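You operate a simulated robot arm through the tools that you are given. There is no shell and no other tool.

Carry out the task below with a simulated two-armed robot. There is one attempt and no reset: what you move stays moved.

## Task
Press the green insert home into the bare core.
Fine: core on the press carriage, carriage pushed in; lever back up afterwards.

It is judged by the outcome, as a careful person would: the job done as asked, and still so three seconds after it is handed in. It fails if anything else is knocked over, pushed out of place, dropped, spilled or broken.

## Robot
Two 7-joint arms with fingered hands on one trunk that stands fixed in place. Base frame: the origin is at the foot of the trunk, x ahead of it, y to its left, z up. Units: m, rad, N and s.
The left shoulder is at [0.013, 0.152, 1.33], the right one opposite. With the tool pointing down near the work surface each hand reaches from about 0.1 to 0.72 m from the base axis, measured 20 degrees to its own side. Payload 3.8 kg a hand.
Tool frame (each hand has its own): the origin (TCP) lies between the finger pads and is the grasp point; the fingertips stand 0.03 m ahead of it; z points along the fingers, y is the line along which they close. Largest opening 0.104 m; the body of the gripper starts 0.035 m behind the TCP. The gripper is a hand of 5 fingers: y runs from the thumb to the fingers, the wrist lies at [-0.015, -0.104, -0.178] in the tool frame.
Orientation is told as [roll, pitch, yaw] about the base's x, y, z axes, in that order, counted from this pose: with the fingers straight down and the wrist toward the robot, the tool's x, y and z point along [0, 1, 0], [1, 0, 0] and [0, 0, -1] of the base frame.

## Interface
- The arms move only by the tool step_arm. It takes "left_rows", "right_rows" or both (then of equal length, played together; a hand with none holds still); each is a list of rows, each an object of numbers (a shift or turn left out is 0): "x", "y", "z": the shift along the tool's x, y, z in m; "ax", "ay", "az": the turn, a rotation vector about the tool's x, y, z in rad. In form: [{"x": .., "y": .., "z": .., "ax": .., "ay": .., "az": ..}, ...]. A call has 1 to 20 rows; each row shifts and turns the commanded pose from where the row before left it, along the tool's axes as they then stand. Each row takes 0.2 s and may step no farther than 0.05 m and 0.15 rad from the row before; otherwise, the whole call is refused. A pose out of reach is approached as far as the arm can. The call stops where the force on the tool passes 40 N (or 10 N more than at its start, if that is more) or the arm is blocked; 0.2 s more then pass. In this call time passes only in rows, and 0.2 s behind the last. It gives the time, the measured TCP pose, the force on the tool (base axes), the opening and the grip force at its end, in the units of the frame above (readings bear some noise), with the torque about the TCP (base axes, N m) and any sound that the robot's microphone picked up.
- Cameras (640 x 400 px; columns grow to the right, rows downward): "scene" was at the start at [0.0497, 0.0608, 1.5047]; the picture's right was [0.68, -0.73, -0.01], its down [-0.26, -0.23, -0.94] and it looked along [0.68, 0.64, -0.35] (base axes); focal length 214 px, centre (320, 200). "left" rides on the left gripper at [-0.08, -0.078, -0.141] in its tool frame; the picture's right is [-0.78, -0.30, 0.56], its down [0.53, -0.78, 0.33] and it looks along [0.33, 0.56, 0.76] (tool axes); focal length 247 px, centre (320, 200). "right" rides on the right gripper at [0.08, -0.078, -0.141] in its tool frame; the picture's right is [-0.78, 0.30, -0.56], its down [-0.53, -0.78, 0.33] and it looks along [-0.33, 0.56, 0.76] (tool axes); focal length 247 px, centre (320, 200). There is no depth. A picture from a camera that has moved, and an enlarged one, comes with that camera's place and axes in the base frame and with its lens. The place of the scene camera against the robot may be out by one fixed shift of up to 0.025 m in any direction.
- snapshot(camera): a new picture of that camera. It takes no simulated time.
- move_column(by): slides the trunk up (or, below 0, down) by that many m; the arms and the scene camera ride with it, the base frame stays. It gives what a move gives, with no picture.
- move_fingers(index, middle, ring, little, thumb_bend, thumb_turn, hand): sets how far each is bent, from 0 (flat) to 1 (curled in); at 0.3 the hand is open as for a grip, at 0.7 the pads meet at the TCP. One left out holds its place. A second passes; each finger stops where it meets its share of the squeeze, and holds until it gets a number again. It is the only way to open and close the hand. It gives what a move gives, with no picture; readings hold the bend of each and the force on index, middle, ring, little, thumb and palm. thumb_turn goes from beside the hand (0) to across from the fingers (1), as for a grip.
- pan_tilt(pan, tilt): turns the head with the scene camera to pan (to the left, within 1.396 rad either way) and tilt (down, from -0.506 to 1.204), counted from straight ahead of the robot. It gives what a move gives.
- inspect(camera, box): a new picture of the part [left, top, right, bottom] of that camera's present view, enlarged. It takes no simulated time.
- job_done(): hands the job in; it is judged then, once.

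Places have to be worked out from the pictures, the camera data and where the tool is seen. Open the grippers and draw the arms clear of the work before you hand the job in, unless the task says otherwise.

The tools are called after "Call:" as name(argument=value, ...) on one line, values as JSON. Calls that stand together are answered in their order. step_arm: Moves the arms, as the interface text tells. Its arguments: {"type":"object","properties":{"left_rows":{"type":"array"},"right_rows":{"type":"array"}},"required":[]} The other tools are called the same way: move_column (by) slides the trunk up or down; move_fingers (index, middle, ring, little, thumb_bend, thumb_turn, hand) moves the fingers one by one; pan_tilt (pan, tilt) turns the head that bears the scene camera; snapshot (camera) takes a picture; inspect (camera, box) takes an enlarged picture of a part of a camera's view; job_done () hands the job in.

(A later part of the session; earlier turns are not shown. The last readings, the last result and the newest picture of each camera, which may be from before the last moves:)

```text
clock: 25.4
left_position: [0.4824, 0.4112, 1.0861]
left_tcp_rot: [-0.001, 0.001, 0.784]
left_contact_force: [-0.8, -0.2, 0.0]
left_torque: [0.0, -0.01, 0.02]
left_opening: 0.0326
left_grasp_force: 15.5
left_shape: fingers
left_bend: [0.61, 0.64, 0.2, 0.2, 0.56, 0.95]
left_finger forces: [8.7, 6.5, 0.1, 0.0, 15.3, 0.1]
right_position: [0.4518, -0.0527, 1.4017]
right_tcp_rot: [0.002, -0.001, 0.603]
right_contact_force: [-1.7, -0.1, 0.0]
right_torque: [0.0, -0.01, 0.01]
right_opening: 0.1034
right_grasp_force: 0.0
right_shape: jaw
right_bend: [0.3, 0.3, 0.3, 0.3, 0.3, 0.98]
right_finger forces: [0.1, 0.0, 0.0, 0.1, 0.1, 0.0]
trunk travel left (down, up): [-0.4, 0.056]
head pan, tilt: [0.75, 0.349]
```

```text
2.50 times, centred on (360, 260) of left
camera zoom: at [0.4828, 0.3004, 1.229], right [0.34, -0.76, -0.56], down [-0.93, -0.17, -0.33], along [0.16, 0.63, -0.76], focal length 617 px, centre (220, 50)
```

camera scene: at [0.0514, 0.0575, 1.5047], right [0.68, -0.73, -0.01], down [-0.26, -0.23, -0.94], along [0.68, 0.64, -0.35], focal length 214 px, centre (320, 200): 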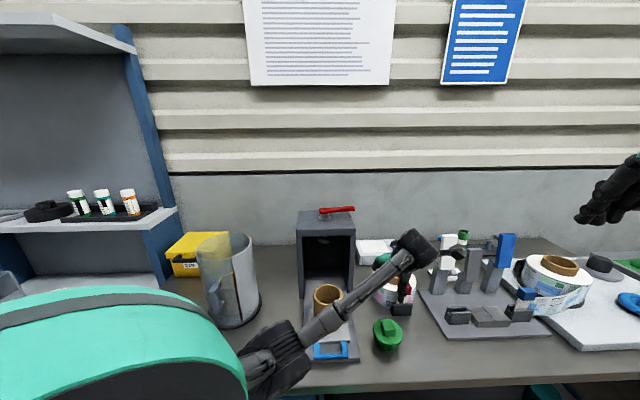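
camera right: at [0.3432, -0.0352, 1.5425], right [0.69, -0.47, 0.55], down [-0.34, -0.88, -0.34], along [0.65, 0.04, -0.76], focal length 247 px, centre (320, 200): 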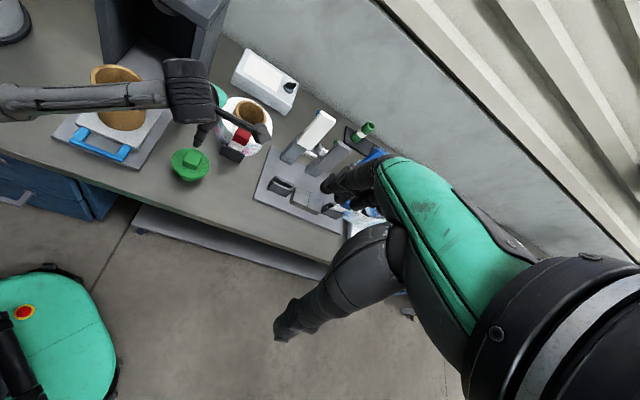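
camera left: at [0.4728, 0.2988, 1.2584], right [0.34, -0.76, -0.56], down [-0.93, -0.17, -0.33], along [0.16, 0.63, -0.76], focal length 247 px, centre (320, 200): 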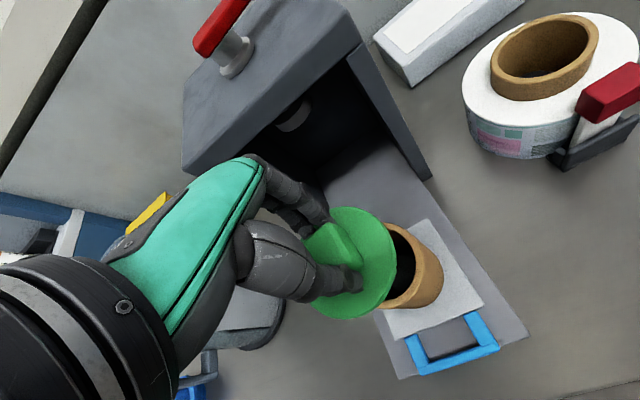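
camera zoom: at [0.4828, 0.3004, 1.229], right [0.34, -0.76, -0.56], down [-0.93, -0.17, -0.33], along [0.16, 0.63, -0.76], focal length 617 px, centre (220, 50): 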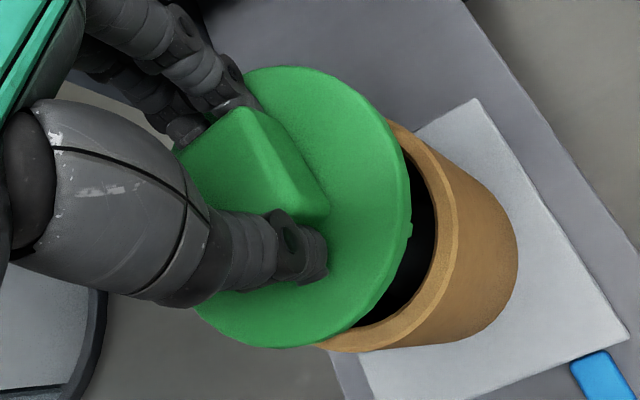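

All three views now suggest the insert is about 5 mm too far back and fine laterally. I'll move it back 5 mm, lower a little to just above the rim, and re-check.

Call:
step_arm(left_rows=[{"y": -0.005, "x": -0.0005}, {"z": 0.008}])

Call:
inspect(camera="right", box=[90, 10, 210, 130])

Call:
inspect(camera="scene", box=[285, 240, 375, 330])

Call:
inspect(camera="left", box=[250, 180, 470, 340])

```text
clock: 26.0
left_position: [0.4776, 0.4073, 1.0783]
left_tcp_rot: [-0.001, 0.002, 0.786]
left_contact_force: [-1.0, 0.3, -0.8]
left_torque: [0.01, -0.02, 0.03]
left_opening: 0.0329
left_grasp_force: 15.0
left_shape: fingers
left_bend: [0.61, 0.64, 0.2, 0.2, 0.56, 0.95]
left_finger forces: [8.6, 6.5, 0.0, 0.1, 15.3, 0.1]
right_position: [0.4521, -0.0519, 1.4017]
right_tcp_rot: [0.001, -0.002, 0.602]
right_contact_force: [0.7, -0.2, 0.0]
right_torque: [0.01, 0.02, -0.02]
right_opening: 0.1036
right_grasp_force: 0.0
right_shape: jaw
right_bend: [0.3, 0.3, 0.3, 0.3, 0.3, 0.98]
right_finger forces: [0.0, 0.0, 0.0, 0.0, 0.0, 0.1]
trunk travel left (down, up): [-0.4, 0.056]
head pan, tilt: [0.75, 0.349]
```

```text
3.33 times, centred on (150, 70) of right
camera zoom: at [0.3414, -0.0314, 1.5432], right [0.68, -0.47, 0.56], down [-0.34, -0.88, -0.33], along [0.65, 0.04, -0.76], focal length 823 px, centre (887, 633)
```

zoom: 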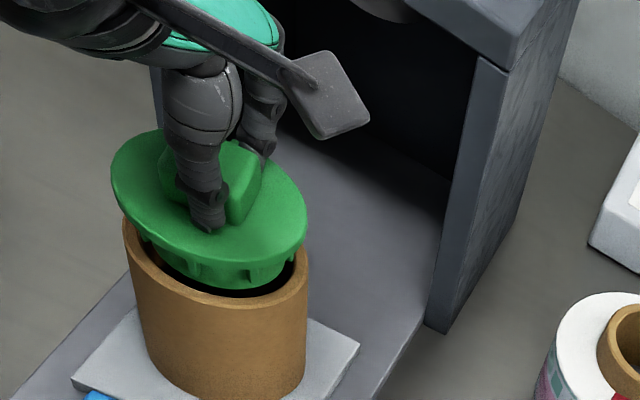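

```text
4.44 times, centred on (330, 285) of scene
camera zoom: at [0.0498, 0.0608, 1.5047], right [0.68, -0.73, -0.01], down [-0.26, -0.23, -0.94], along [0.68, 0.64, -0.35], focal length 953 px, centre (276, -178)
```

zoom: 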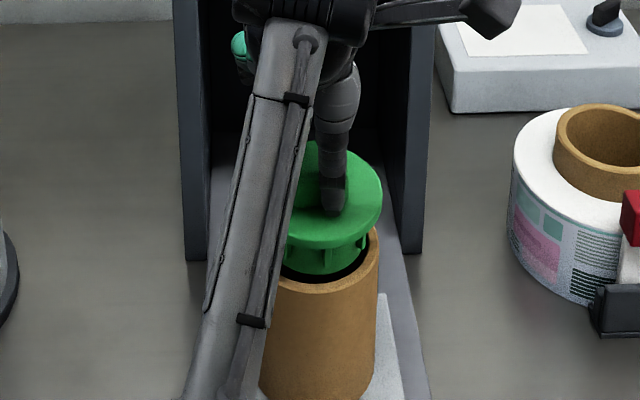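

```text
2.50 times, centred on (360, 260) of left
camera zoom: at [0.4791, 0.2965, 1.2207], right [0.34, -0.76, -0.56], down [-0.93, -0.17, -0.33], along [0.16, 0.63, -0.76], focal length 617 px, centre (220, 50)
```

zoom: 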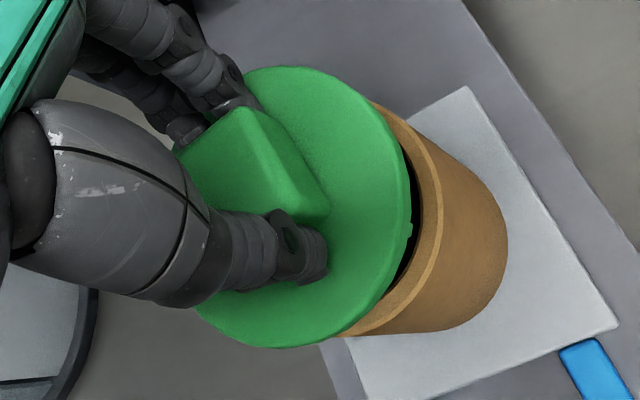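

Alignment is now within about 1–2 mm in all views. I'll nudge 1 mm and lower in small steps to start the plug into the bore.

Call:
step_arm(left_rows=[{"x": 0.001, "y": 0.001, "z": 0.006}, {"z": 0.006}])

Call:
step_arm(left_rows=[{"z": 0.005}])

Call:
inspect(camera="right", box=[90, 10, 210, 130])

Call:
inspect(camera="left", box=[250, 180, 470, 340])

Call:
inspect(camera="scene", box=[285, 240, 375, 330])

```text
clock: 26.6
left_position: [0.4778, 0.409, 1.0667]
left_tcp_rot: [-0.001, 0.0, 0.785]
left_contact_force: [1.2, -0.1, -0.3]
left_torque: [0.0, -0.02, -0.02]
left_opening: 0.0328
left_grasp_force: 15.4
left_shape: fingers
left_bend: [0.61, 0.64, 0.2, 0.2, 0.56, 0.95]
left_finger forces: [8.6, 6.5, 0.1, 0.1, 15.4, 0.1]
right_position: [0.4529, -0.0523, 1.4022]
right_tcp_rot: [0.001, -0.001, 0.602]
right_contact_force: [-0.2, -1.0, 0.0]
right_torque: [0.01, 0.01, 0.0]
right_opening: 0.1035
right_grasp_force: 0.0
right_shape: jaw
right_bend: [0.3, 0.3, 0.3, 0.3, 0.3, 0.98]
right_finger forces: [0.0, 0.0, 0.0, 0.0, 0.0, 0.0]
trunk travel left (down, up): [-0.4, 0.056]
head pan, tilt: [0.75, 0.349]
```

```text
clock: 27.0
left_position: [0.4782, 0.4099, 1.0615]
left_tcp_rot: [-0.002, -0.001, 0.786]
left_contact_force: [0.6, 0.3, 0.6]
left_torque: [-0.01, 0.0, 0.04]
left_opening: 0.0327
left_grasp_force: 14.9
left_shape: fingers
left_bend: [0.61, 0.64, 0.2, 0.2, 0.56, 0.95]
left_finger forces: [8.6, 6.5, 0.0, 0.1, 15.1, 0.1]
right_position: [0.4512, -0.0513, 1.4026]
right_tcp_rot: [0.001, -0.003, 0.602]
right_contact_force: [0.5, 0.4, -1.1]
right_torque: [0.02, 0.0, -0.03]
right_opening: 0.1035
right_grasp_force: 0.0
right_shape: jaw
right_bend: [0.3, 0.3, 0.3, 0.3, 0.3, 0.98]
right_finger forces: [0.0, 0.0, 0.0, 0.0, 0.0, 0.0]
trunk travel left (down, up): [-0.4, 0.056]
head pan, tilt: [0.75, 0.349]
```

```text
3.33 times, centred on (150, 70) of right
camera zoom: at [0.3414, -0.0315, 1.5432], right [0.68, -0.47, 0.56], down [-0.34, -0.88, -0.33], along [0.65, 0.04, -0.76], focal length 823 px, centre (887, 633)
```

zoom: 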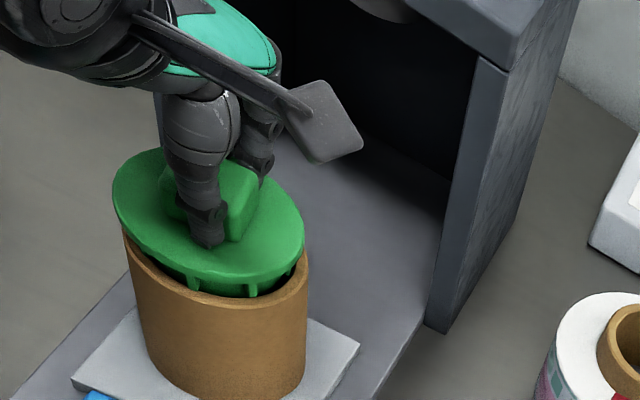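

```text
2.50 times, centred on (360, 260) of left
camera zoom: at [0.4785, 0.2983, 1.2049], right [0.34, -0.76, -0.56], down [-0.93, -0.17, -0.33], along [0.16, 0.63, -0.76], focal length 617 px, centre (220, 50)
```

zoom: 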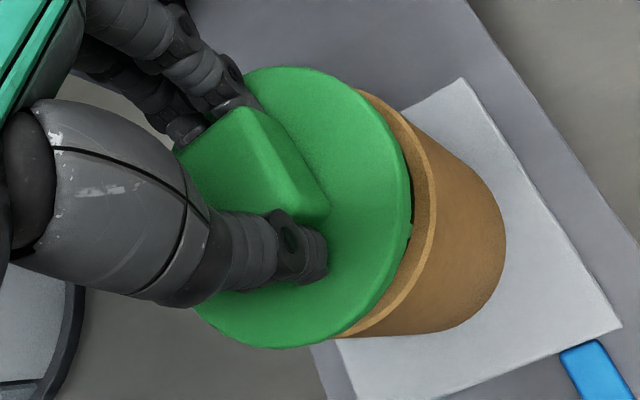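

```text
4.44 times, centred on (330, 285) of scene
camera zoom: at [0.0498, 0.0607, 1.5047], right [0.68, -0.73, -0.01], down [-0.26, -0.23, -0.94], along [0.68, 0.64, -0.35], focal length 953 px, centre (276, -178)
```

zoom: 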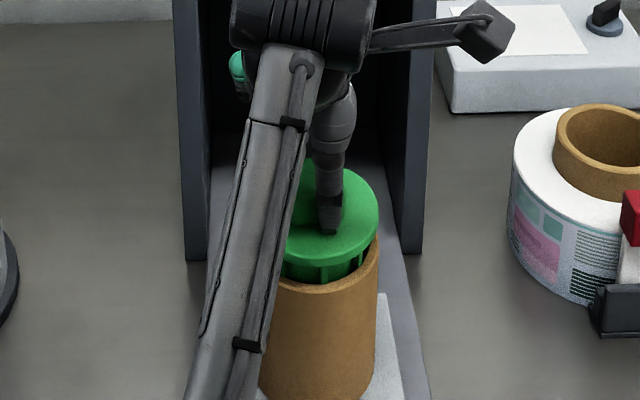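

The plug's lower edge appears to be entering the bore with no contact force yet. I'll continue down in small steps, watching the force.

Call:
step_arm(left_rows=[{"z": 0.004}])

Call:
step_arm(left_rows=[{"z": 0.004}])

Call:
inspect(camera="right", box=[90, 10, 210, 130])

```text
clock: 27.4
left_position: [0.4771, 0.4098, 1.0601]
left_tcp_rot: [-0.002, -0.005, 0.786]
left_contact_force: [1.4, 1.5, 10.5]
left_torque: [-0.27, 0.16, 0.01]
left_opening: 0.0324
left_grasp_force: 16.3
left_shape: fingers
left_bend: [0.61, 0.64, 0.2, 0.2, 0.57, 0.95]
left_finger forces: [9.0, 7.3, 0.0, 0.1, 16.3, 0.0]
right_position: [0.4508, -0.0533, 1.4023]
right_tcp_rot: [0.0, -0.002, 0.6]
right_contact_force: [0.4, 0.8, 0.8]
right_torque: [-0.02, 0.01, 0.03]
right_opening: 0.1036
right_grasp_force: 0.0
right_shape: jaw
right_bend: [0.3, 0.3, 0.3, 0.3, 0.3, 0.98]
right_finger forces: [0.1, 0.1, 0.1, 0.1, 0.0, 0.1]
trunk travel left (down, up): [-0.4, 0.056]
head pan, tilt: [0.75, 0.349]
```

```text
clock: 27.8
left_position: [0.4767, 0.408, 1.0593]
left_tcp_rot: [-0.004, -0.009, 0.787]
left_contact_force: [0.7, 2.2, 23.5]
left_torque: [-0.26, 0.17, 0.01]
left_opening: 0.0324
left_grasp_force: 19.9
left_shape: fingers
left_bend: [0.61, 0.64, 0.2, 0.2, 0.57, 0.95]
left_finger forces: [9.5, 7.9, 0.0, 0.0, 22.3, 0.0]
right_position: [0.4484, -0.055, 1.4033]
right_tcp_rot: [0.002, -0.003, 0.603]
right_contact_force: [0.0, -0.1, 0.2]
right_torque: [-0.03, -0.04, 0.03]
right_opening: 0.1034
right_grasp_force: 0.1
right_shape: jaw
right_bend: [0.3, 0.3, 0.3, 0.3, 0.3, 0.98]
right_finger forces: [0.1, 0.0, 0.0, 0.0, 0.0, 0.0]
trunk travel left (down, up): [-0.4, 0.056]
head pan, tilt: [0.75, 0.349]
```

```text
3.33 times, centred on (150, 70) of right
camera zoom: at [0.3381, -0.0334, 1.5442], right [0.68, -0.47, 0.56], down [-0.34, -0.88, -0.34], along [0.65, 0.04, -0.76], focal length 823 px, centre (887, 633)
```

zoom: 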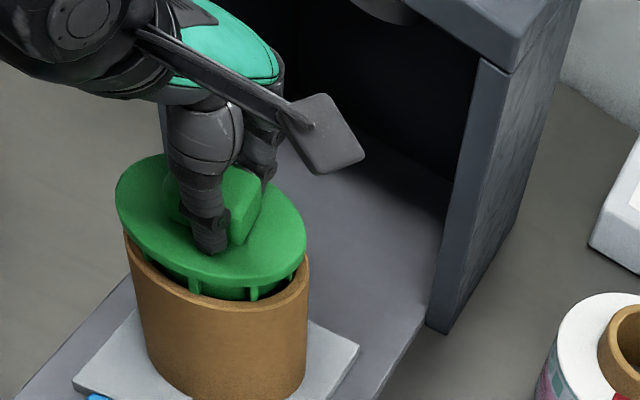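

The reaction of 23 N is centred on the insert's axis according to the torque, so it is resting evenly in the mouth of the bore. I'll relieve the push and release the tab.

Call:
step_arm(left_rows=[{"z": -0.005}])

Call:
move_fingers(hand="left", index=0.48, middle=0.48, thumb_bend=0.46)

Call:
inspect(camera="right", box=[90, 10, 210, 130])

Call:
inspect(camera="left", box=[250, 180, 470, 340])

```text
clock: 28.2
left_position: [0.477, 0.4077, 1.0599]
left_tcp_rot: [0.002, 0.001, 0.785]
left_contact_force: [-1.1, 0.1, 10.0]
left_torque: [-0.05, 0.07, -0.01]
left_opening: 0.033
left_grasp_force: 16.6
left_shape: fingers
left_bend: [0.61, 0.64, 0.2, 0.2, 0.57, 0.95]
left_finger forces: [8.7, 7.3, 0.1, 0.0, 17.6, 0.0]
right_position: [0.4504, -0.0524, 1.4022]
right_tcp_rot: [0.003, -0.004, 0.601]
right_contact_force: [0.0, 0.0, 0.2]
right_torque: [0.01, -0.03, 0.02]
right_opening: 0.1038
right_grasp_force: 0.0
right_shape: jaw
right_bend: [0.3, 0.3, 0.3, 0.3, 0.3, 0.98]
right_finger forces: [0.1, 0.0, 0.0, 0.0, 0.1, 0.0]
trunk travel left (down, up): [-0.4, 0.056]
head pan, tilt: [0.75, 0.349]
```

```text
clock: 29.2
left_position: [0.4775, 0.4081, 1.0606]
left_tcp_rot: [0.001, -0.001, 0.784]
left_contact_force: [1.1, 0.5, 4.5]
left_torque: [0.07, -0.06, -0.02]
left_opening: 0.0596
left_grasp_force: 2.7
left_shape: fingers
left_bend: [0.48, 0.49, 0.2, 0.2, 0.46, 0.97]
left_finger forces: [0.0, 4.8, 0.1, 0.0, 0.0, 0.1]
right_position: [0.4513, -0.0537, 1.4027]
right_tcp_rot: [0.002, -0.001, 0.602]
right_contact_force: [0.6, -0.4, -0.4]
right_torque: [-0.01, 0.0, -0.02]
right_opening: 0.1033
right_grasp_force: 0.1
right_shape: jaw
right_bend: [0.3, 0.3, 0.3, 0.3, 0.3, 0.98]
right_finger forces: [0.1, 0.0, 0.0, 0.0, 0.1, 0.0]
trunk travel left (down, up): [-0.4, 0.056]
head pan, tilt: [0.75, 0.349]
```

```text
3.33 times, centred on (150, 70) of right
camera zoom: at [0.3408, -0.0322, 1.5433], right [0.68, -0.47, 0.56], down [-0.34, -0.88, -0.34], along [0.65, 0.04, -0.76], focal length 823 px, centre (887, 633)
```

zoom: 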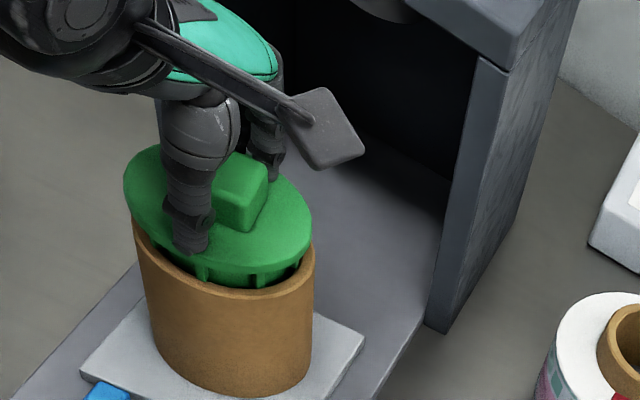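

```text
2.50 times, centred on (360, 260) of left
camera zoom: at [0.4786, 0.2973, 1.2021], right [0.34, -0.76, -0.56], down [-0.93, -0.17, -0.33], along [0.16, 0.63, -0.76], focal length 617 px, centre (220, 50)
```

zoom: 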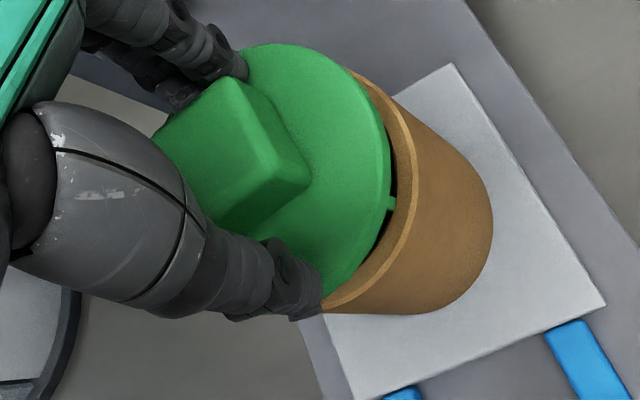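

Released; the carriage crept inward a little with the core and insert together. I'll lift straight up and inspect how the insert sits.

Call:
step_arm(left_rows=[{"z": -0.006}, {"z": -0.02}, {"z": -0.03}, {"z": -0.04}, {"y": -0.03, "z": -0.02}, {"y": -0.04}, {"y": -0.04}])

Call:
inspect(camera="right", box=[90, 10, 210, 130])

Call:
snapshot(camera="left")

Call:
inspect(camera="scene", box=[270, 190, 400, 380])

```text
clock: 30.8
left_position: [0.4001, 0.331, 1.1766]
left_tcp_rot: [0.001, 0.001, 0.787]
left_contact_force: [0.0, -0.5, 0.9]
left_torque: [0.01, 0.03, -0.01]
left_opening: 0.0595
left_grasp_force: 0.1
left_shape: fingers
left_bend: [0.48, 0.48, 0.2, 0.2, 0.46, 0.97]
left_finger forces: [0.0, 0.1, 0.1, 0.0, 0.0, 0.0]
right_position: [0.4506, -0.0531, 1.4022]
right_tcp_rot: [0.002, -0.002, 0.603]
right_contact_force: [0.0, 0.8, 1.1]
right_torque: [0.0, 0.02, 0.01]
right_opening: 0.1037
right_grasp_force: 0.0
right_shape: jaw
right_bend: [0.3, 0.3, 0.3, 0.3, 0.3, 0.98]
right_finger forces: [0.0, 0.1, 0.0, 0.0, 0.1, 0.0]
trunk travel left (down, up): [-0.4, 0.056]
head pan, tilt: [0.75, 0.349]
```

```text
3.33 times, centred on (150, 70) of right
camera zoom: at [0.3406, -0.0325, 1.5434], right [0.68, -0.47, 0.56], down [-0.34, -0.88, -0.34], along [0.65, 0.04, -0.76], focal length 823 px, centre (887, 633)
```

zoom: 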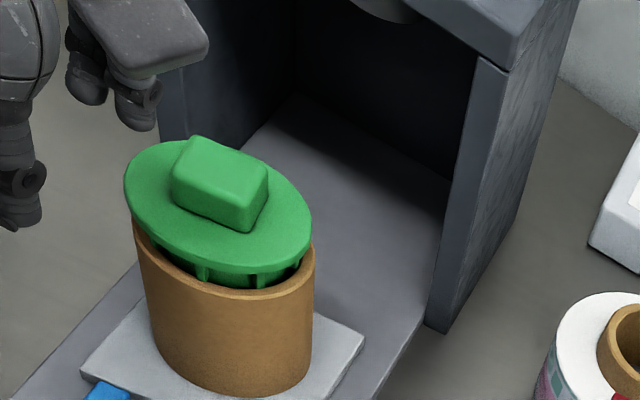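

```text
taken
camera left: at [0.4014, 0.2197, 1.319], right [0.34, -0.76, -0.56], down [-0.93, -0.17, -0.33], along [0.16, 0.63, -0.76], focal length 247 px, centre (320, 200)
```

left: 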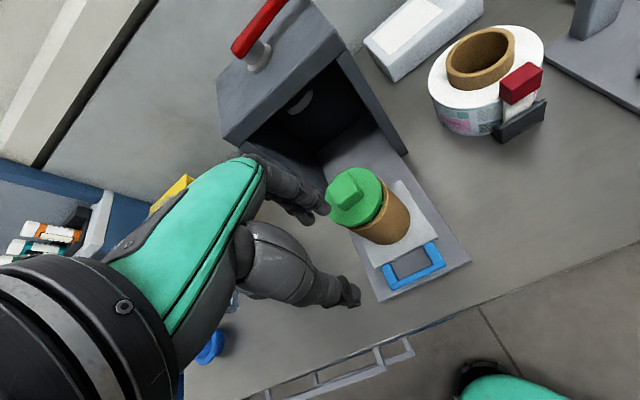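

```text
2.11 times, centred on (335, 285) of scene
camera zoom: at [0.049, 0.0597, 1.5048], right [0.68, -0.73, -0.01], down [-0.26, -0.23, -0.94], along [0.68, 0.64, -0.35], focal length 452 px, centre (288, 21)
```

zoom: 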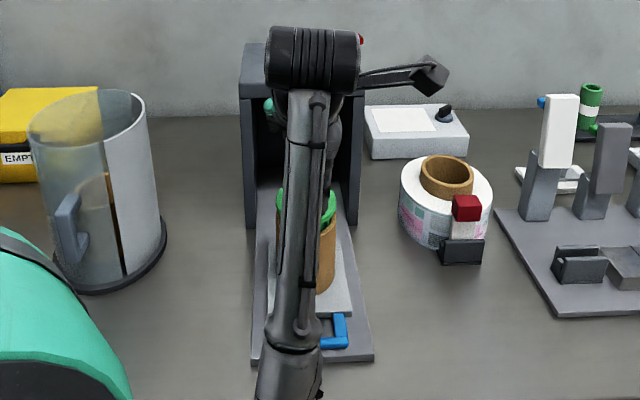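

The insert seems to sit level in the core's mouth with ribs visible. I'll zoom from the left camera to confirm it.

Call:
inspect(camera="left", box=[300, 140, 480, 310])

Call:
inspect(camera="left", box=[200, 0, 420, 170])

```text
2.35 times, centred on (390, 225) of left
camera zoom: at [0.4014, 0.2197, 1.319], right [0.34, -0.76, -0.56], down [-0.93, -0.17, -0.33], along [0.16, 0.63, -0.76], focal length 581 px, centre (155, 141)
```

zoom: 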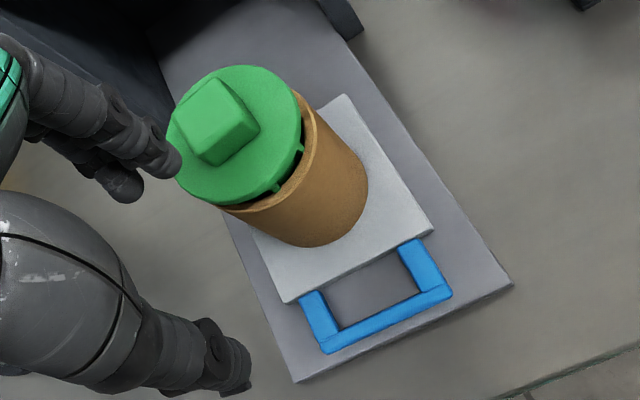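

```text
2.35 times, centred on (310, 85) of left
camera zoom: at [0.4014, 0.2197, 1.319], right [0.34, -0.76, -0.56], down [-0.93, -0.17, -0.33], along [0.16, 0.63, -0.76], focal length 581 px, centre (344, 471)
```

zoom: 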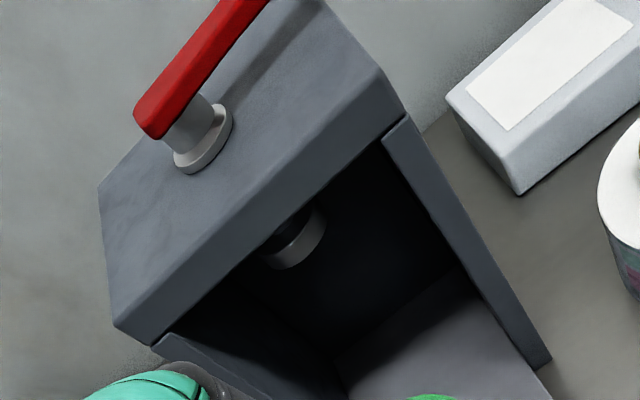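

The insert sits level and centred. Now for pushing the carriage in, I need the handle's exact geometry, so I'll zoom on the blue handle from the left and right cameras.

Call:
inspect(camera="left", box=[370, 220, 470, 300])

Call:
inspect(camera="right", box=[70, 90, 170, 170])

Call:
snapshot(camera="right")

```text
5.00 times, centred on (420, 260) of left
camera zoom: at [0.4014, 0.2197, 1.319], right [0.34, -0.76, -0.56], down [-0.93, -0.17, -0.33], along [0.16, 0.63, -0.76], focal length 1235 px, centre (-180, -100)
```

zoom: 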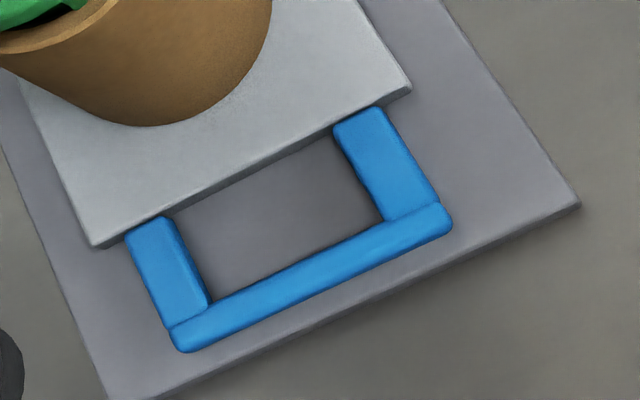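

```text
5.00 times, centred on (120, 130) of right
camera zoom: at [0.3406, -0.0325, 1.5434], right [0.68, -0.47, 0.56], down [-0.34, -0.88, -0.34], along [0.65, 0.04, -0.76], focal length 1235 px, centre (1320, 550)
```

zoom: 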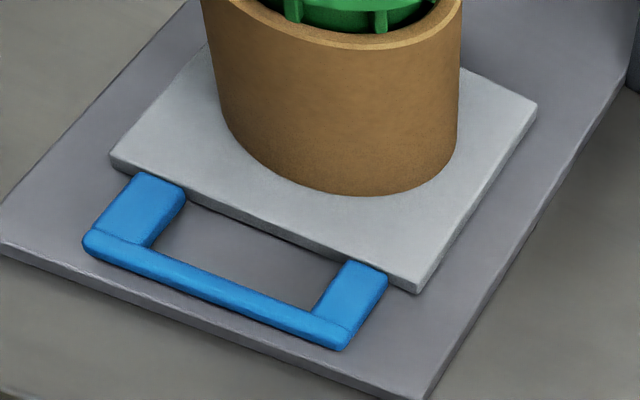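

```text
taken
camera right: at [0.3406, -0.0325, 1.5434], right [0.68, -0.47, 0.56], down [-0.34, -0.88, -0.34], along [0.65, 0.04, -0.76], focal length 247 px, centre (320, 200)
```

right: 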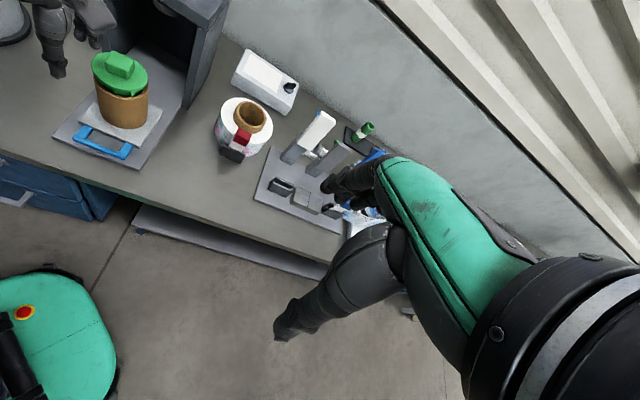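

The handle is a loop flush with the carriage, its bar at about (0.409, 0.331), z≈0.88, just above the track plate. I'll fold ring and little away, pre-shape a narrow pinch, and come down over the bar so thumb and fingers straddle it.

Call:
move_fingers(hand="left", index=0.6, middle=0.6, ring=0.9, little=0.9, thumb_bend=0.56)

Call:
step_arm(left_rows=[{"x": -0.006, "y": 0.0, "z": 0.045}, {"z": 0.045}, {"z": 0.045}, {"z": 0.035}])

Call:
snapshot(camera="left")

Call:
inspect(camera="right", box=[50, 30, 190, 180])

```text
clock: 31.8
left_position: [0.4006, 0.3325, 1.1771]
left_tcp_rot: [-0.001, 0.0, 0.785]
left_contact_force: [-0.3, -0.6, -0.3]
left_torque: [0.04, 0.0, 0.02]
left_opening: 0.0317
left_grasp_force: 0.0
left_shape: fingers
left_bend: [0.6, 0.6, 0.9, 0.9, 0.56, 0.97]
left_finger forces: [0.0, 0.0, 0.1, 0.0, 0.0, 0.0]
right_position: [0.4515, -0.0513, 1.4023]
right_tcp_rot: [0.001, 0.0, 0.603]
right_contact_force: [-0.9, -0.3, 0.0]
right_torque: [-0.02, 0.01, 0.02]
right_opening: 0.1034
right_grasp_force: 0.0
right_shape: jaw
right_bend: [0.3, 0.3, 0.3, 0.3, 0.3, 0.98]
right_finger forces: [0.1, 0.1, 0.0, 0.0, 0.1, 0.0]
trunk travel left (down, up): [-0.4, 0.056]
head pan, tilt: [0.75, 0.349]
```

```text
clock: 32.8
left_position: [0.4165, 0.3323, 1.0205]
left_tcp_rot: [-0.019, -0.038, 0.786]
left_contact_force: [0.5, -0.2, 0.9]
left_torque: [0.0, 0.0, 0.02]
left_opening: 0.0315
left_grasp_force: 0.0
left_shape: fingers
left_bend: [0.6, 0.6, 0.9, 0.9, 0.56, 0.97]
left_finger forces: [0.1, 0.0, 0.0, 0.0, 0.0, 0.0]
right_position: [0.4518, -0.0521, 1.4026]
right_tcp_rot: [0.001, 0.0, 0.602]
right_contact_force: [-0.8, 0.1, -0.1]
right_torque: [0.01, 0.0, 0.0]
right_opening: 0.1037
right_grasp_force: 0.0
right_shape: jaw
right_bend: [0.3, 0.3, 0.3, 0.3, 0.3, 0.98]
right_finger forces: [0.0, 0.1, 0.1, 0.1, 0.0, 0.0]
trunk travel left (down, up): [-0.4, 0.056]
head pan, tilt: [0.75, 0.349]
```

```text
taken
camera left: at [0.4117, 0.2188, 1.1619], right [0.36, -0.75, -0.55], down [-0.91, -0.17, -0.37], along [0.19, 0.64, -0.75], focal length 247 px, centre (320, 200)
```

left: 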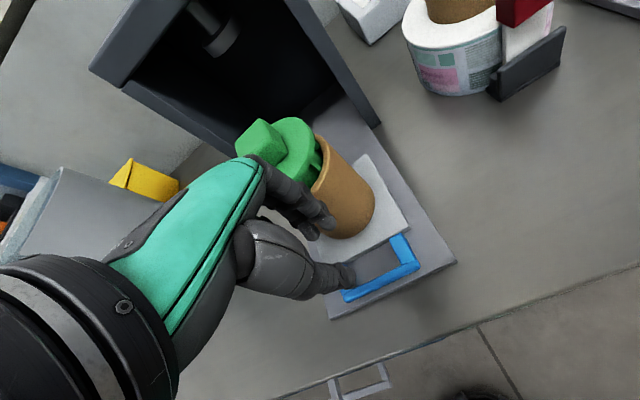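

```text
2.67 times, centred on (120, 105) of right
camera zoom: at [0.3416, -0.0314, 1.5432], right [0.68, -0.47, 0.56], down [-0.34, -0.88, -0.33], along [0.65, 0.04, -0.76], focal length 659 px, centre (853, 453)
```

zoom: 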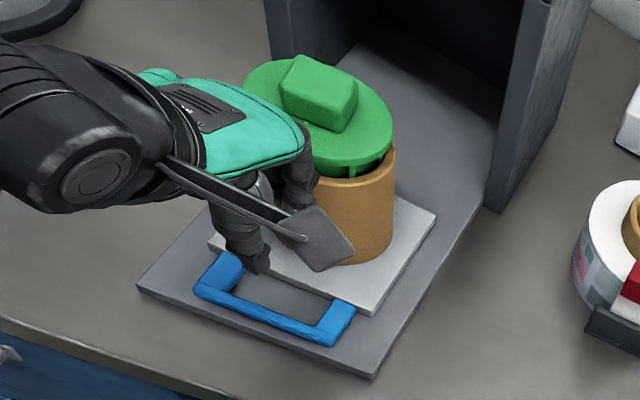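

The arm stopped about 13 mm short of the command with slight tilt and no contact force, which looks like a joint limit for this pose. I'll issue a tiny step to see whether it settles.

Call:
step_arm(left_rows=[{"z": 0.0}, {"z": 0.0}])

```text
clock: 33.4
left_position: [0.4159, 0.3303, 1.0189]
left_tcp_rot: [-0.015, -0.032, 0.785]
left_contact_force: [-0.6, 0.2, 0.2]
left_torque: [0.02, -0.02, -0.03]
left_opening: 0.0316
left_grasp_force: 0.0
left_shape: fingers
left_bend: [0.6, 0.6, 0.9, 0.9, 0.56, 0.97]
left_finger forces: [0.0, 0.0, 0.1, 0.0, 0.0, 0.1]
right_position: [0.4519, -0.0512, 1.402]
right_tcp_rot: [0.003, -0.003, 0.601]
right_contact_force: [-0.6, 0.0, 0.0]
right_torque: [0.02, 0.0, 0.0]
right_opening: 0.1036
right_grasp_force: 0.1
right_shape: jaw
right_bend: [0.3, 0.3, 0.3, 0.3, 0.3, 0.98]
right_finger forces: [0.0, 0.0, 0.0, 0.0, 0.0, 0.0]
trunk travel left (down, up): [-0.4, 0.056]
head pan, tilt: [0.75, 0.349]
```

It stays short, so something limits the arm. I'll look at the scene to see where the elbow and forearm are.

Call:
snapshot(camera="scene")

```text
taken
camera scene: at [0.0498, 0.0606, 1.5047], right [0.68, -0.73, -0.01], down [-0.26, -0.23, -0.94], along [0.68, 0.64, -0.35], focal length 214 px, centre (320, 200)
```

scene: 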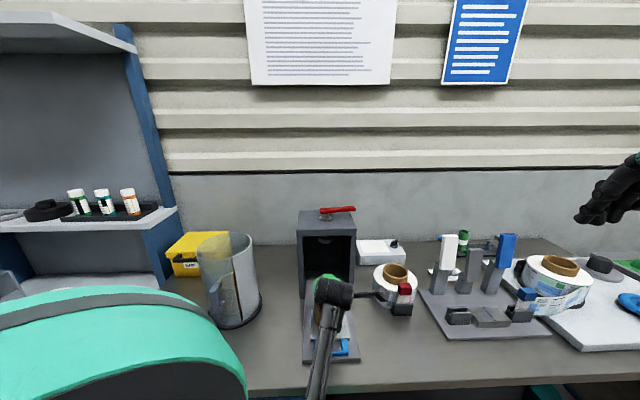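

The forearm rises from below, so the elbow may be at the bench edge. I'll tilt the head down to look.

Call:
pan_tilt(pan=0.75, tilt=0.95)

Call:
snapshot(camera="scene")

```text
clock: 34.4
left_position: [0.4163, 0.3313, 1.0209]
left_tcp_rot: [-0.017, -0.033, 0.786]
left_contact_force: [-0.2, 0.4, 0.2]
left_torque: [-0.01, -0.03, 0.02]
left_opening: 0.0315
left_grasp_force: 0.1
left_shape: fingers
left_bend: [0.6, 0.6, 0.9, 0.9, 0.56, 0.97]
left_finger forces: [0.1, 0.0, 0.0, 0.0, 0.0, 0.0]
right_position: [0.4513, -0.0522, 1.4017]
right_tcp_rot: [0.001, -0.002, 0.602]
right_contact_force: [0.0, 0.8, 0.0]
right_torque: [0.01, 0.01, 0.0]
right_opening: 0.1036
right_grasp_force: 0.0
right_shape: jaw
right_bend: [0.3, 0.3, 0.3, 0.3, 0.3, 0.98]
right_finger forces: [0.0, 0.1, 0.0, 0.0, 0.1, 0.0]
trunk travel left (down, up): [-0.4, 0.056]
head pan, tilt: [0.75, 0.949]
```

```text
taken
camera scene: at [0.0344, 0.0467, 1.4536], right [0.68, -0.73, -0.01], down [-0.6, -0.55, -0.58], along [0.42, 0.4, -0.82], focal length 214 px, centre (320, 200)
```

scene: 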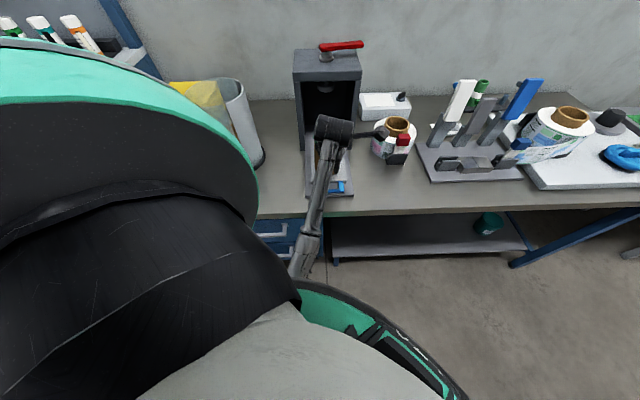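

The table edge isn't touching; it looks like a wrist-flexion limit with the hand this near. Raising the trunk and leaning the fingers slightly forward should relieve it, so I'll raise the trunk fully first.

Call:
move_column(by=0.055)

Call:
move_fingers(hand="left", index=0.66, middle=0.66, thumb_bend=0.64)

Call:
step_arm(left_rows=[{"y": -0.03, "ax": -0.1}, {"y": -0.02, "ax": -0.1}, {"z": 0.03}, {"z": 0.03}])

Call:
snapshot(camera="left")

Call:
inspect(camera="right", box=[50, 30, 190, 200])

```text
clock: 35.4
left_position: [0.4074, 0.3559, 1.0762]
left_tcp_rot: [0.052, -0.066, 0.791]
left_contact_force: [-0.4, -0.2, 0.1]
left_torque: [0.0, -0.01, 0.02]
left_opening: 0.0315
left_grasp_force: 0.1
left_shape: fingers
left_bend: [0.6, 0.6, 0.9, 0.9, 0.56, 0.97]
left_finger forces: [0.0, 0.0, 0.1, 0.0, 0.0, 0.0]
right_position: [0.4522, -0.0528, 1.4567]
right_tcp_rot: [0.002, 0.0, 0.602]
right_contact_force: [-0.2, 0.4, -0.4]
right_torque: [-0.02, 0.03, 0.02]
right_opening: 0.1039
right_grasp_force: 0.1
right_shape: jaw
right_bend: [0.3, 0.3, 0.3, 0.3, 0.3, 0.98]
right_finger forces: [0.0, 0.0, 0.0, 0.0, 0.1, 0.1]
trunk travel left (down, up): [-0.455, 0.001]
head pan, tilt: [0.75, 0.949]
```

```text
clock: 36.6
left_position: [0.4082, 0.3564, 1.0766]
left_tcp_rot: [0.049, -0.068, 0.792]
left_contact_force: [0.8, -1.1, 0.2]
left_torque: [0.01, -0.03, -0.02]
left_opening: 0.0141
left_grasp_force: 0.0
left_shape: fingers
left_bend: [0.66, 0.66, 0.9, 0.9, 0.64, 0.97]
left_finger forces: [0.1, 0.0, 0.0, 0.0, 0.0, 0.1]
right_position: [0.4527, -0.0519, 1.4574]
right_tcp_rot: [0.002, -0.002, 0.603]
right_contact_force: [-0.2, 0.2, 1.0]
right_torque: [0.01, -0.02, 0.0]
right_opening: 0.1037
right_grasp_force: 0.0
right_shape: jaw
right_bend: [0.3, 0.3, 0.3, 0.3, 0.3, 0.98]
right_finger forces: [0.0, 0.1, 0.0, 0.0, 0.0, 0.0]
trunk travel left (down, up): [-0.455, 0.001]
head pan, tilt: [0.75, 0.949]
stopped (left hand): the arm was blocked; the commanded pose is now the measured one
```

```text
clock: 37.1
left_position: [0.4408, 0.3521, 1.1763]
left_tcp_rot: [-0.056, -0.442, 0.82]
left_contact_force: [0.8, 0.3, -0.5]
left_torque: [-0.01, 0.0, 0.0]
left_opening: 0.0137
left_grasp_force: 0.0
left_shape: fingers
left_bend: [0.66, 0.66, 0.9, 0.9, 0.64, 0.97]
left_finger forces: [0.0, 0.0, 0.1, 0.0, 0.0, 0.1]
right_position: [0.4509, -0.0535, 1.4589]
right_tcp_rot: [0.003, -0.003, 0.602]
right_contact_force: [-0.5, 0.4, -0.3]
right_torque: [-0.01, -0.03, 0.02]
right_opening: 0.1037
right_grasp_force: 0.1
right_shape: jaw
right_bend: [0.3, 0.3, 0.3, 0.3, 0.3, 0.98]
right_finger forces: [0.1, 0.0, 0.0, 0.1, 0.0, 0.0]
trunk travel left (down, up): [-0.455, 0.001]
head pan, tilt: [0.75, 0.949]
stopped in row 2 (left hand): the arm was blocked; the commanded pose is now the measured one
```

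```text
taken
camera left: at [0.4025, 0.2079, 1.2756], right [0.56, -0.59, -0.59], down [-0.75, -0.05, -0.66], along [0.36, 0.81, -0.47], focal length 247 px, centre (320, 200)
```

left: 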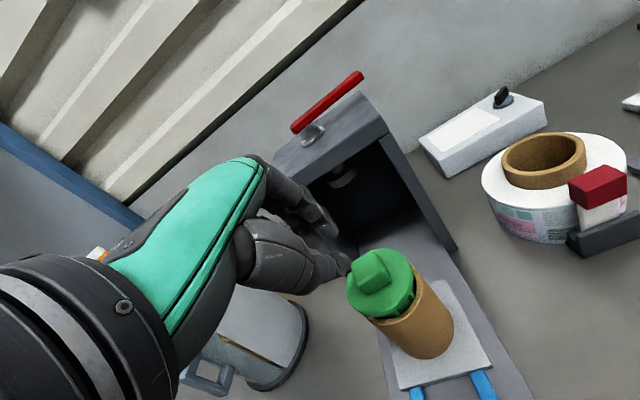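

```text
2.35 times, centred on (120, 115) of right
camera zoom: at [0.3409, -0.0327, 1.5989], right [0.68, -0.47, 0.56], down [-0.34, -0.88, -0.33], along [0.65, 0.04, -0.76], focal length 581 px, centre (791, 400)
```

zoom: 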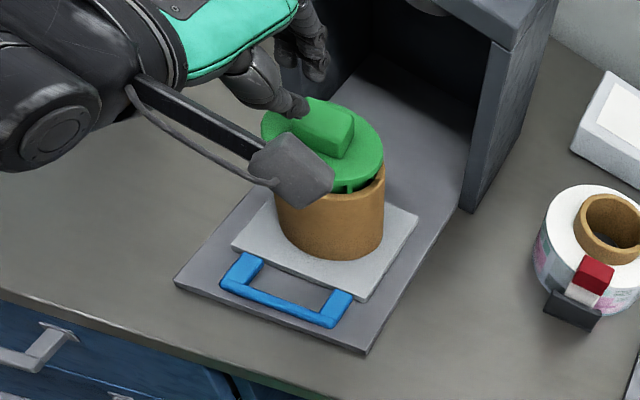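

The arm reported being blocked and sprang up to z≈1.18 with a tilt. I must see where the arm is before doing anything else.

Call:
snapshot(camera="scene")

Call:
inspect(camera="left", box=[300, 200, 520, 400])

```text
taken
camera scene: at [0.03, 0.0456, 1.5086], right [0.68, -0.73, 0.0], down [-0.59, -0.55, -0.58], along [0.43, 0.4, -0.81], focal length 214 px, centre (320, 200)
```

scene: 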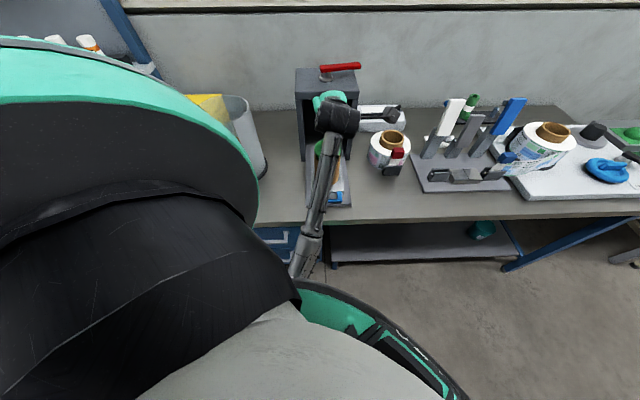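

```text
2.00 times, centred on (410, 300) of left
camera zoom: at [0.4025, 0.2079, 1.2756], right [0.56, -0.59, -0.59], down [-0.75, -0.05, -0.66], along [0.36, 0.81, -0.47], focal length 494 px, centre (140, 0)
```

zoom: 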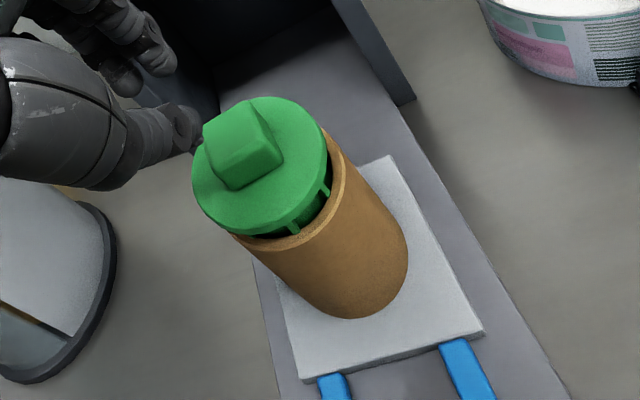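

The elbow seems tucked against the robot's own trunk after the trip to the right, which is why it blocked. I'll raise the hand, swing it to the left (elbow outward again) and restore the upright orientation before coming back to the handle.

Call:
step_arm(left_rows=[{"y": 0.013, "z": -0.027}, {"y": 0.013, "z": -0.027}, {"x": 0.035, "ax": 0.1}, {"x": 0.035, "ax": 0.1}, {"x": 0.035, "ax": 0.1}, {"x": 0.035, "ax": 0.1}])

Call:
snapshot(camera="scene")

Call:
inspect(camera="right", box=[50, 30, 190, 200])

```text
clock: 38.5
left_position: [0.3394, 0.4554, 1.2275]
left_tcp_rot: [-0.056, -0.039, 0.797]
left_contact_force: [-0.1, 0.4, 0.3]
left_torque: [-0.01, -0.01, -0.02]
left_opening: 0.0137
left_grasp_force: 0.0
left_shape: fingers
left_bend: [0.66, 0.66, 0.9, 0.9, 0.64, 0.98]
left_finger forces: [0.0, 0.0, 0.1, 0.1, 0.0, 0.1]
right_position: [0.4517, -0.0501, 1.4574]
right_tcp_rot: [0.0, 0.0, 0.603]
right_contact_force: [0.6, 0.4, 0.0]
right_torque: [0.01, 0.03, 0.0]
right_opening: 0.1034
right_grasp_force: 0.0
right_shape: jaw
right_bend: [0.3, 0.3, 0.3, 0.3, 0.3, 0.98]
right_finger forces: [0.0, 0.0, 0.0, 0.0, 0.0, 0.0]
trunk travel left (down, up): [-0.455, 0.001]
head pan, tilt: [0.75, 0.949]
```

```text
taken
camera scene: at [0.0304, 0.0487, 1.5084], right [0.68, -0.73, 0.0], down [-0.59, -0.56, -0.58], along [0.43, 0.4, -0.81], focal length 214 px, centre (320, 200)
```

scene: 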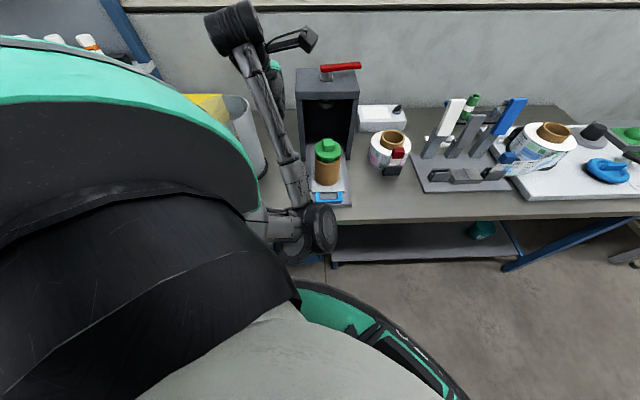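

```text
2.35 times, centred on (120, 115) of right
camera zoom: at [0.3413, -0.0294, 1.5989], right [0.68, -0.47, 0.56], down [-0.34, -0.88, -0.33], along [0.65, 0.04, -0.76], focal length 581 px, centre (791, 400)
```

zoom: 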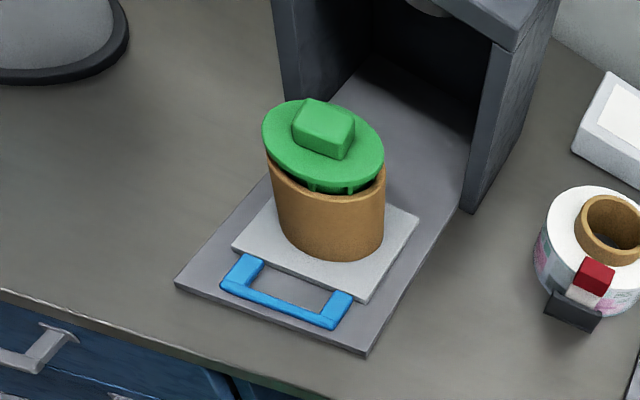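

The elbow now sits inward and low, a poor configuration. I'll turn the hand's yaw back toward 0 up here in free space, moving a bit left, to swing the elbow outward again.

Call:
step_arm(left_rows=[{"az": 0.15, "z": -0.02}, {"az": 0.15, "z": -0.02}, {"az": 0.15, "z": -0.02}, {"az": 0.15, "z": -0.02}, {"az": 0.15, "z": -0.02}, {"x": 0.03, "z": -0.02}, {"x": 0.03, "z": -0.02}])

Call:
snapshot(camera="scene")

```text
clock: 40.1
left_position: [0.3285, 0.5178, 1.3676]
left_tcp_rot: [-0.014, -0.065, 0.045]
left_contact_force: [0.2, -0.5, -0.2]
left_torque: [-0.03, -0.01, -0.02]
left_opening: 0.0135
left_grasp_force: 0.0
left_shape: fingers
left_bend: [0.66, 0.66, 0.9, 0.9, 0.64, 0.98]
left_finger forces: [0.0, 0.0, 0.1, 0.1, 0.0, 0.0]
right_position: [0.4512, -0.0501, 1.4578]
right_tcp_rot: [0.0, 0.0, 0.602]
right_contact_force: [0.1, 0.5, 0.1]
right_torque: [0.03, -0.02, -0.03]
right_opening: 0.1036
right_grasp_force: 0.0
right_shape: jaw
right_bend: [0.3, 0.3, 0.3, 0.3, 0.3, 0.98]
right_finger forces: [0.0, 0.0, 0.0, 0.0, 0.1, 0.0]
trunk travel left (down, up): [-0.455, 0.001]
head pan, tilt: [0.75, 0.949]
```

```text
taken
camera scene: at [0.0302, 0.0489, 1.5084], right [0.68, -0.73, 0.0], down [-0.59, -0.56, -0.58], along [0.43, 0.4, -0.81], focal length 214 px, centre (320, 200)
```

scene: 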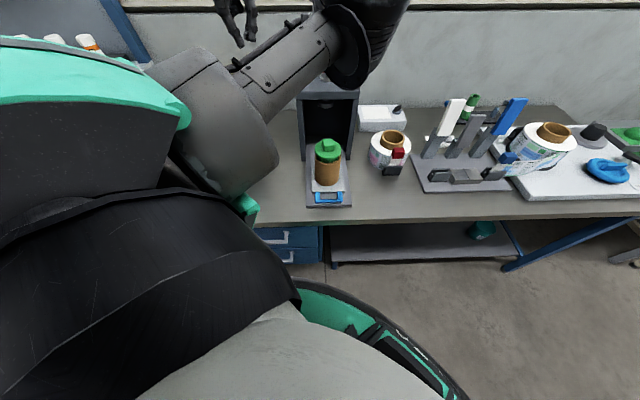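

The left arm is in an elbow-in posture. Turning the hand further, to negative yaw in free space, should force the elbow back outward; I'll do it stepwise and check.

Call:
step_arm(left_rows=[{"az": 0.15}, {"az": 0.15}, {"az": 0.15}, {"az": 0.15}, {"az": 0.15}, {"az": 0.15}])

Call:
snapshot(camera="scene")

```text
clock: 41.5
left_position: [0.3285, 0.5155, 1.3685]
left_tcp_rot: [0.043, -0.051, -0.857]
left_contact_force: [0.9, -0.4, -0.2]
left_torque: [0.0, -0.01, 0.01]
left_opening: 0.0136
left_grasp_force: 0.1
left_shape: fingers
left_bend: [0.66, 0.66, 0.9, 0.9, 0.64, 0.98]
left_finger forces: [0.1, 0.0, 0.0, 0.0, 0.0, 0.0]
right_position: [0.4515, -0.0522, 1.4583]
right_tcp_rot: [0.001, -0.001, 0.602]
right_contact_force: [0.0, 0.2, -0.8]
right_torque: [0.0, 0.0, 0.0]
right_opening: 0.1036
right_grasp_force: 0.1
right_shape: jaw
right_bend: [0.3, 0.3, 0.3, 0.3, 0.3, 0.98]
right_finger forces: [0.0, 0.0, 0.0, 0.0, 0.1, 0.0]
trunk travel left (down, up): [-0.455, 0.001]
head pan, tilt: [0.75, 0.949]
```

```text
taken
camera scene: at [0.0304, 0.0474, 1.5085], right [0.68, -0.73, 0.0], down [-0.59, -0.56, -0.58], along [0.43, 0.4, -0.81], focal length 214 px, centre (320, 200)
```

scene: 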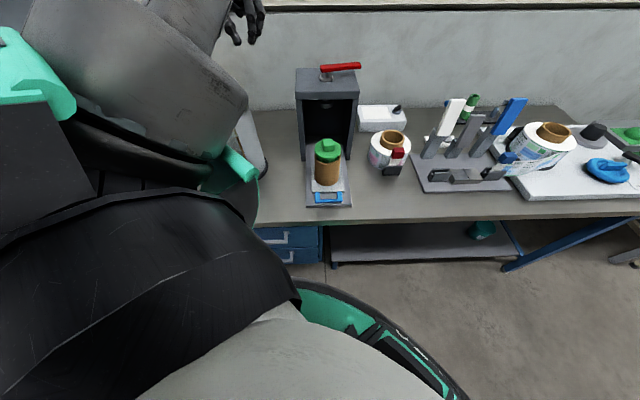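

The arm swung left. I'll level the head to see the whole left arm.

Call:
pan_tilt(pan=0.75, tilt=0.3)

Call:
snapshot(camera="scene")

Call:
snapshot(camera="left")

```text
clock: 42.5
left_position: [0.3289, 0.5151, 1.3679]
left_tcp_rot: [0.045, -0.049, -0.851]
left_contact_force: [0.2, -0.2, 0.1]
left_torque: [0.01, -0.04, 0.03]
left_opening: 0.0136
left_grasp_force: 0.2
left_shape: fingers
left_bend: [0.66, 0.66, 0.9, 0.9, 0.64, 0.98]
left_finger forces: [0.0, 0.0, 0.0, 0.0, 0.1, 0.1]
right_position: [0.4522, -0.0523, 1.4574]
right_tcp_rot: [0.002, -0.002, 0.603]
right_contact_force: [0.3, 0.4, -0.1]
right_torque: [0.01, 0.0, 0.02]
right_opening: 0.1037
right_grasp_force: 0.1
right_shape: jaw
right_bend: [0.3, 0.3, 0.3, 0.3, 0.3, 0.98]
right_finger forces: [0.1, 0.1, 0.0, 0.1, 0.1, 0.0]
trunk travel left (down, up): [-0.455, 0.001]
head pan, tilt: [0.75, 0.3]
```

```text
taken
camera scene: at [0.0458, 0.0608, 1.5643], right [0.68, -0.73, 0.0], down [-0.22, -0.2, -0.95], along [0.7, 0.65, -0.3], focal length 214 px, centre (320, 200)
```

scene: 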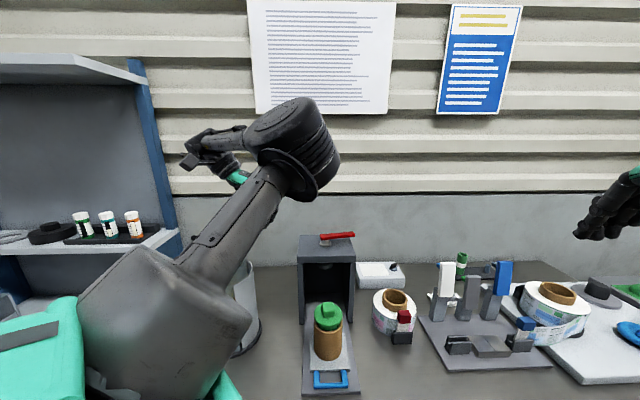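

```text
taken
camera left: at [0.2077, 0.5222, 1.5019], right [-0.74, -0.29, -0.6], down [-0.09, 0.93, -0.35], along [0.67, -0.2, -0.72], focal length 247 px, centre (320, 200)
```

left: 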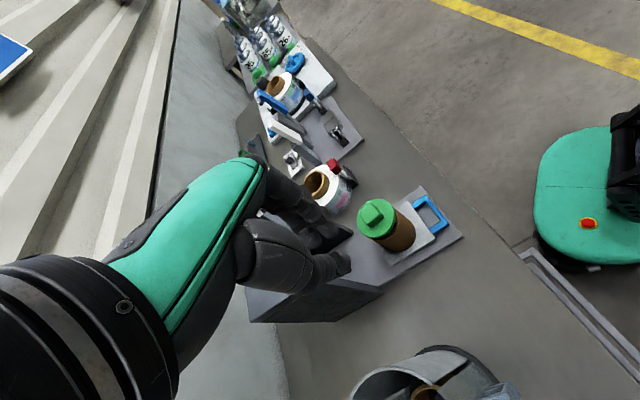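

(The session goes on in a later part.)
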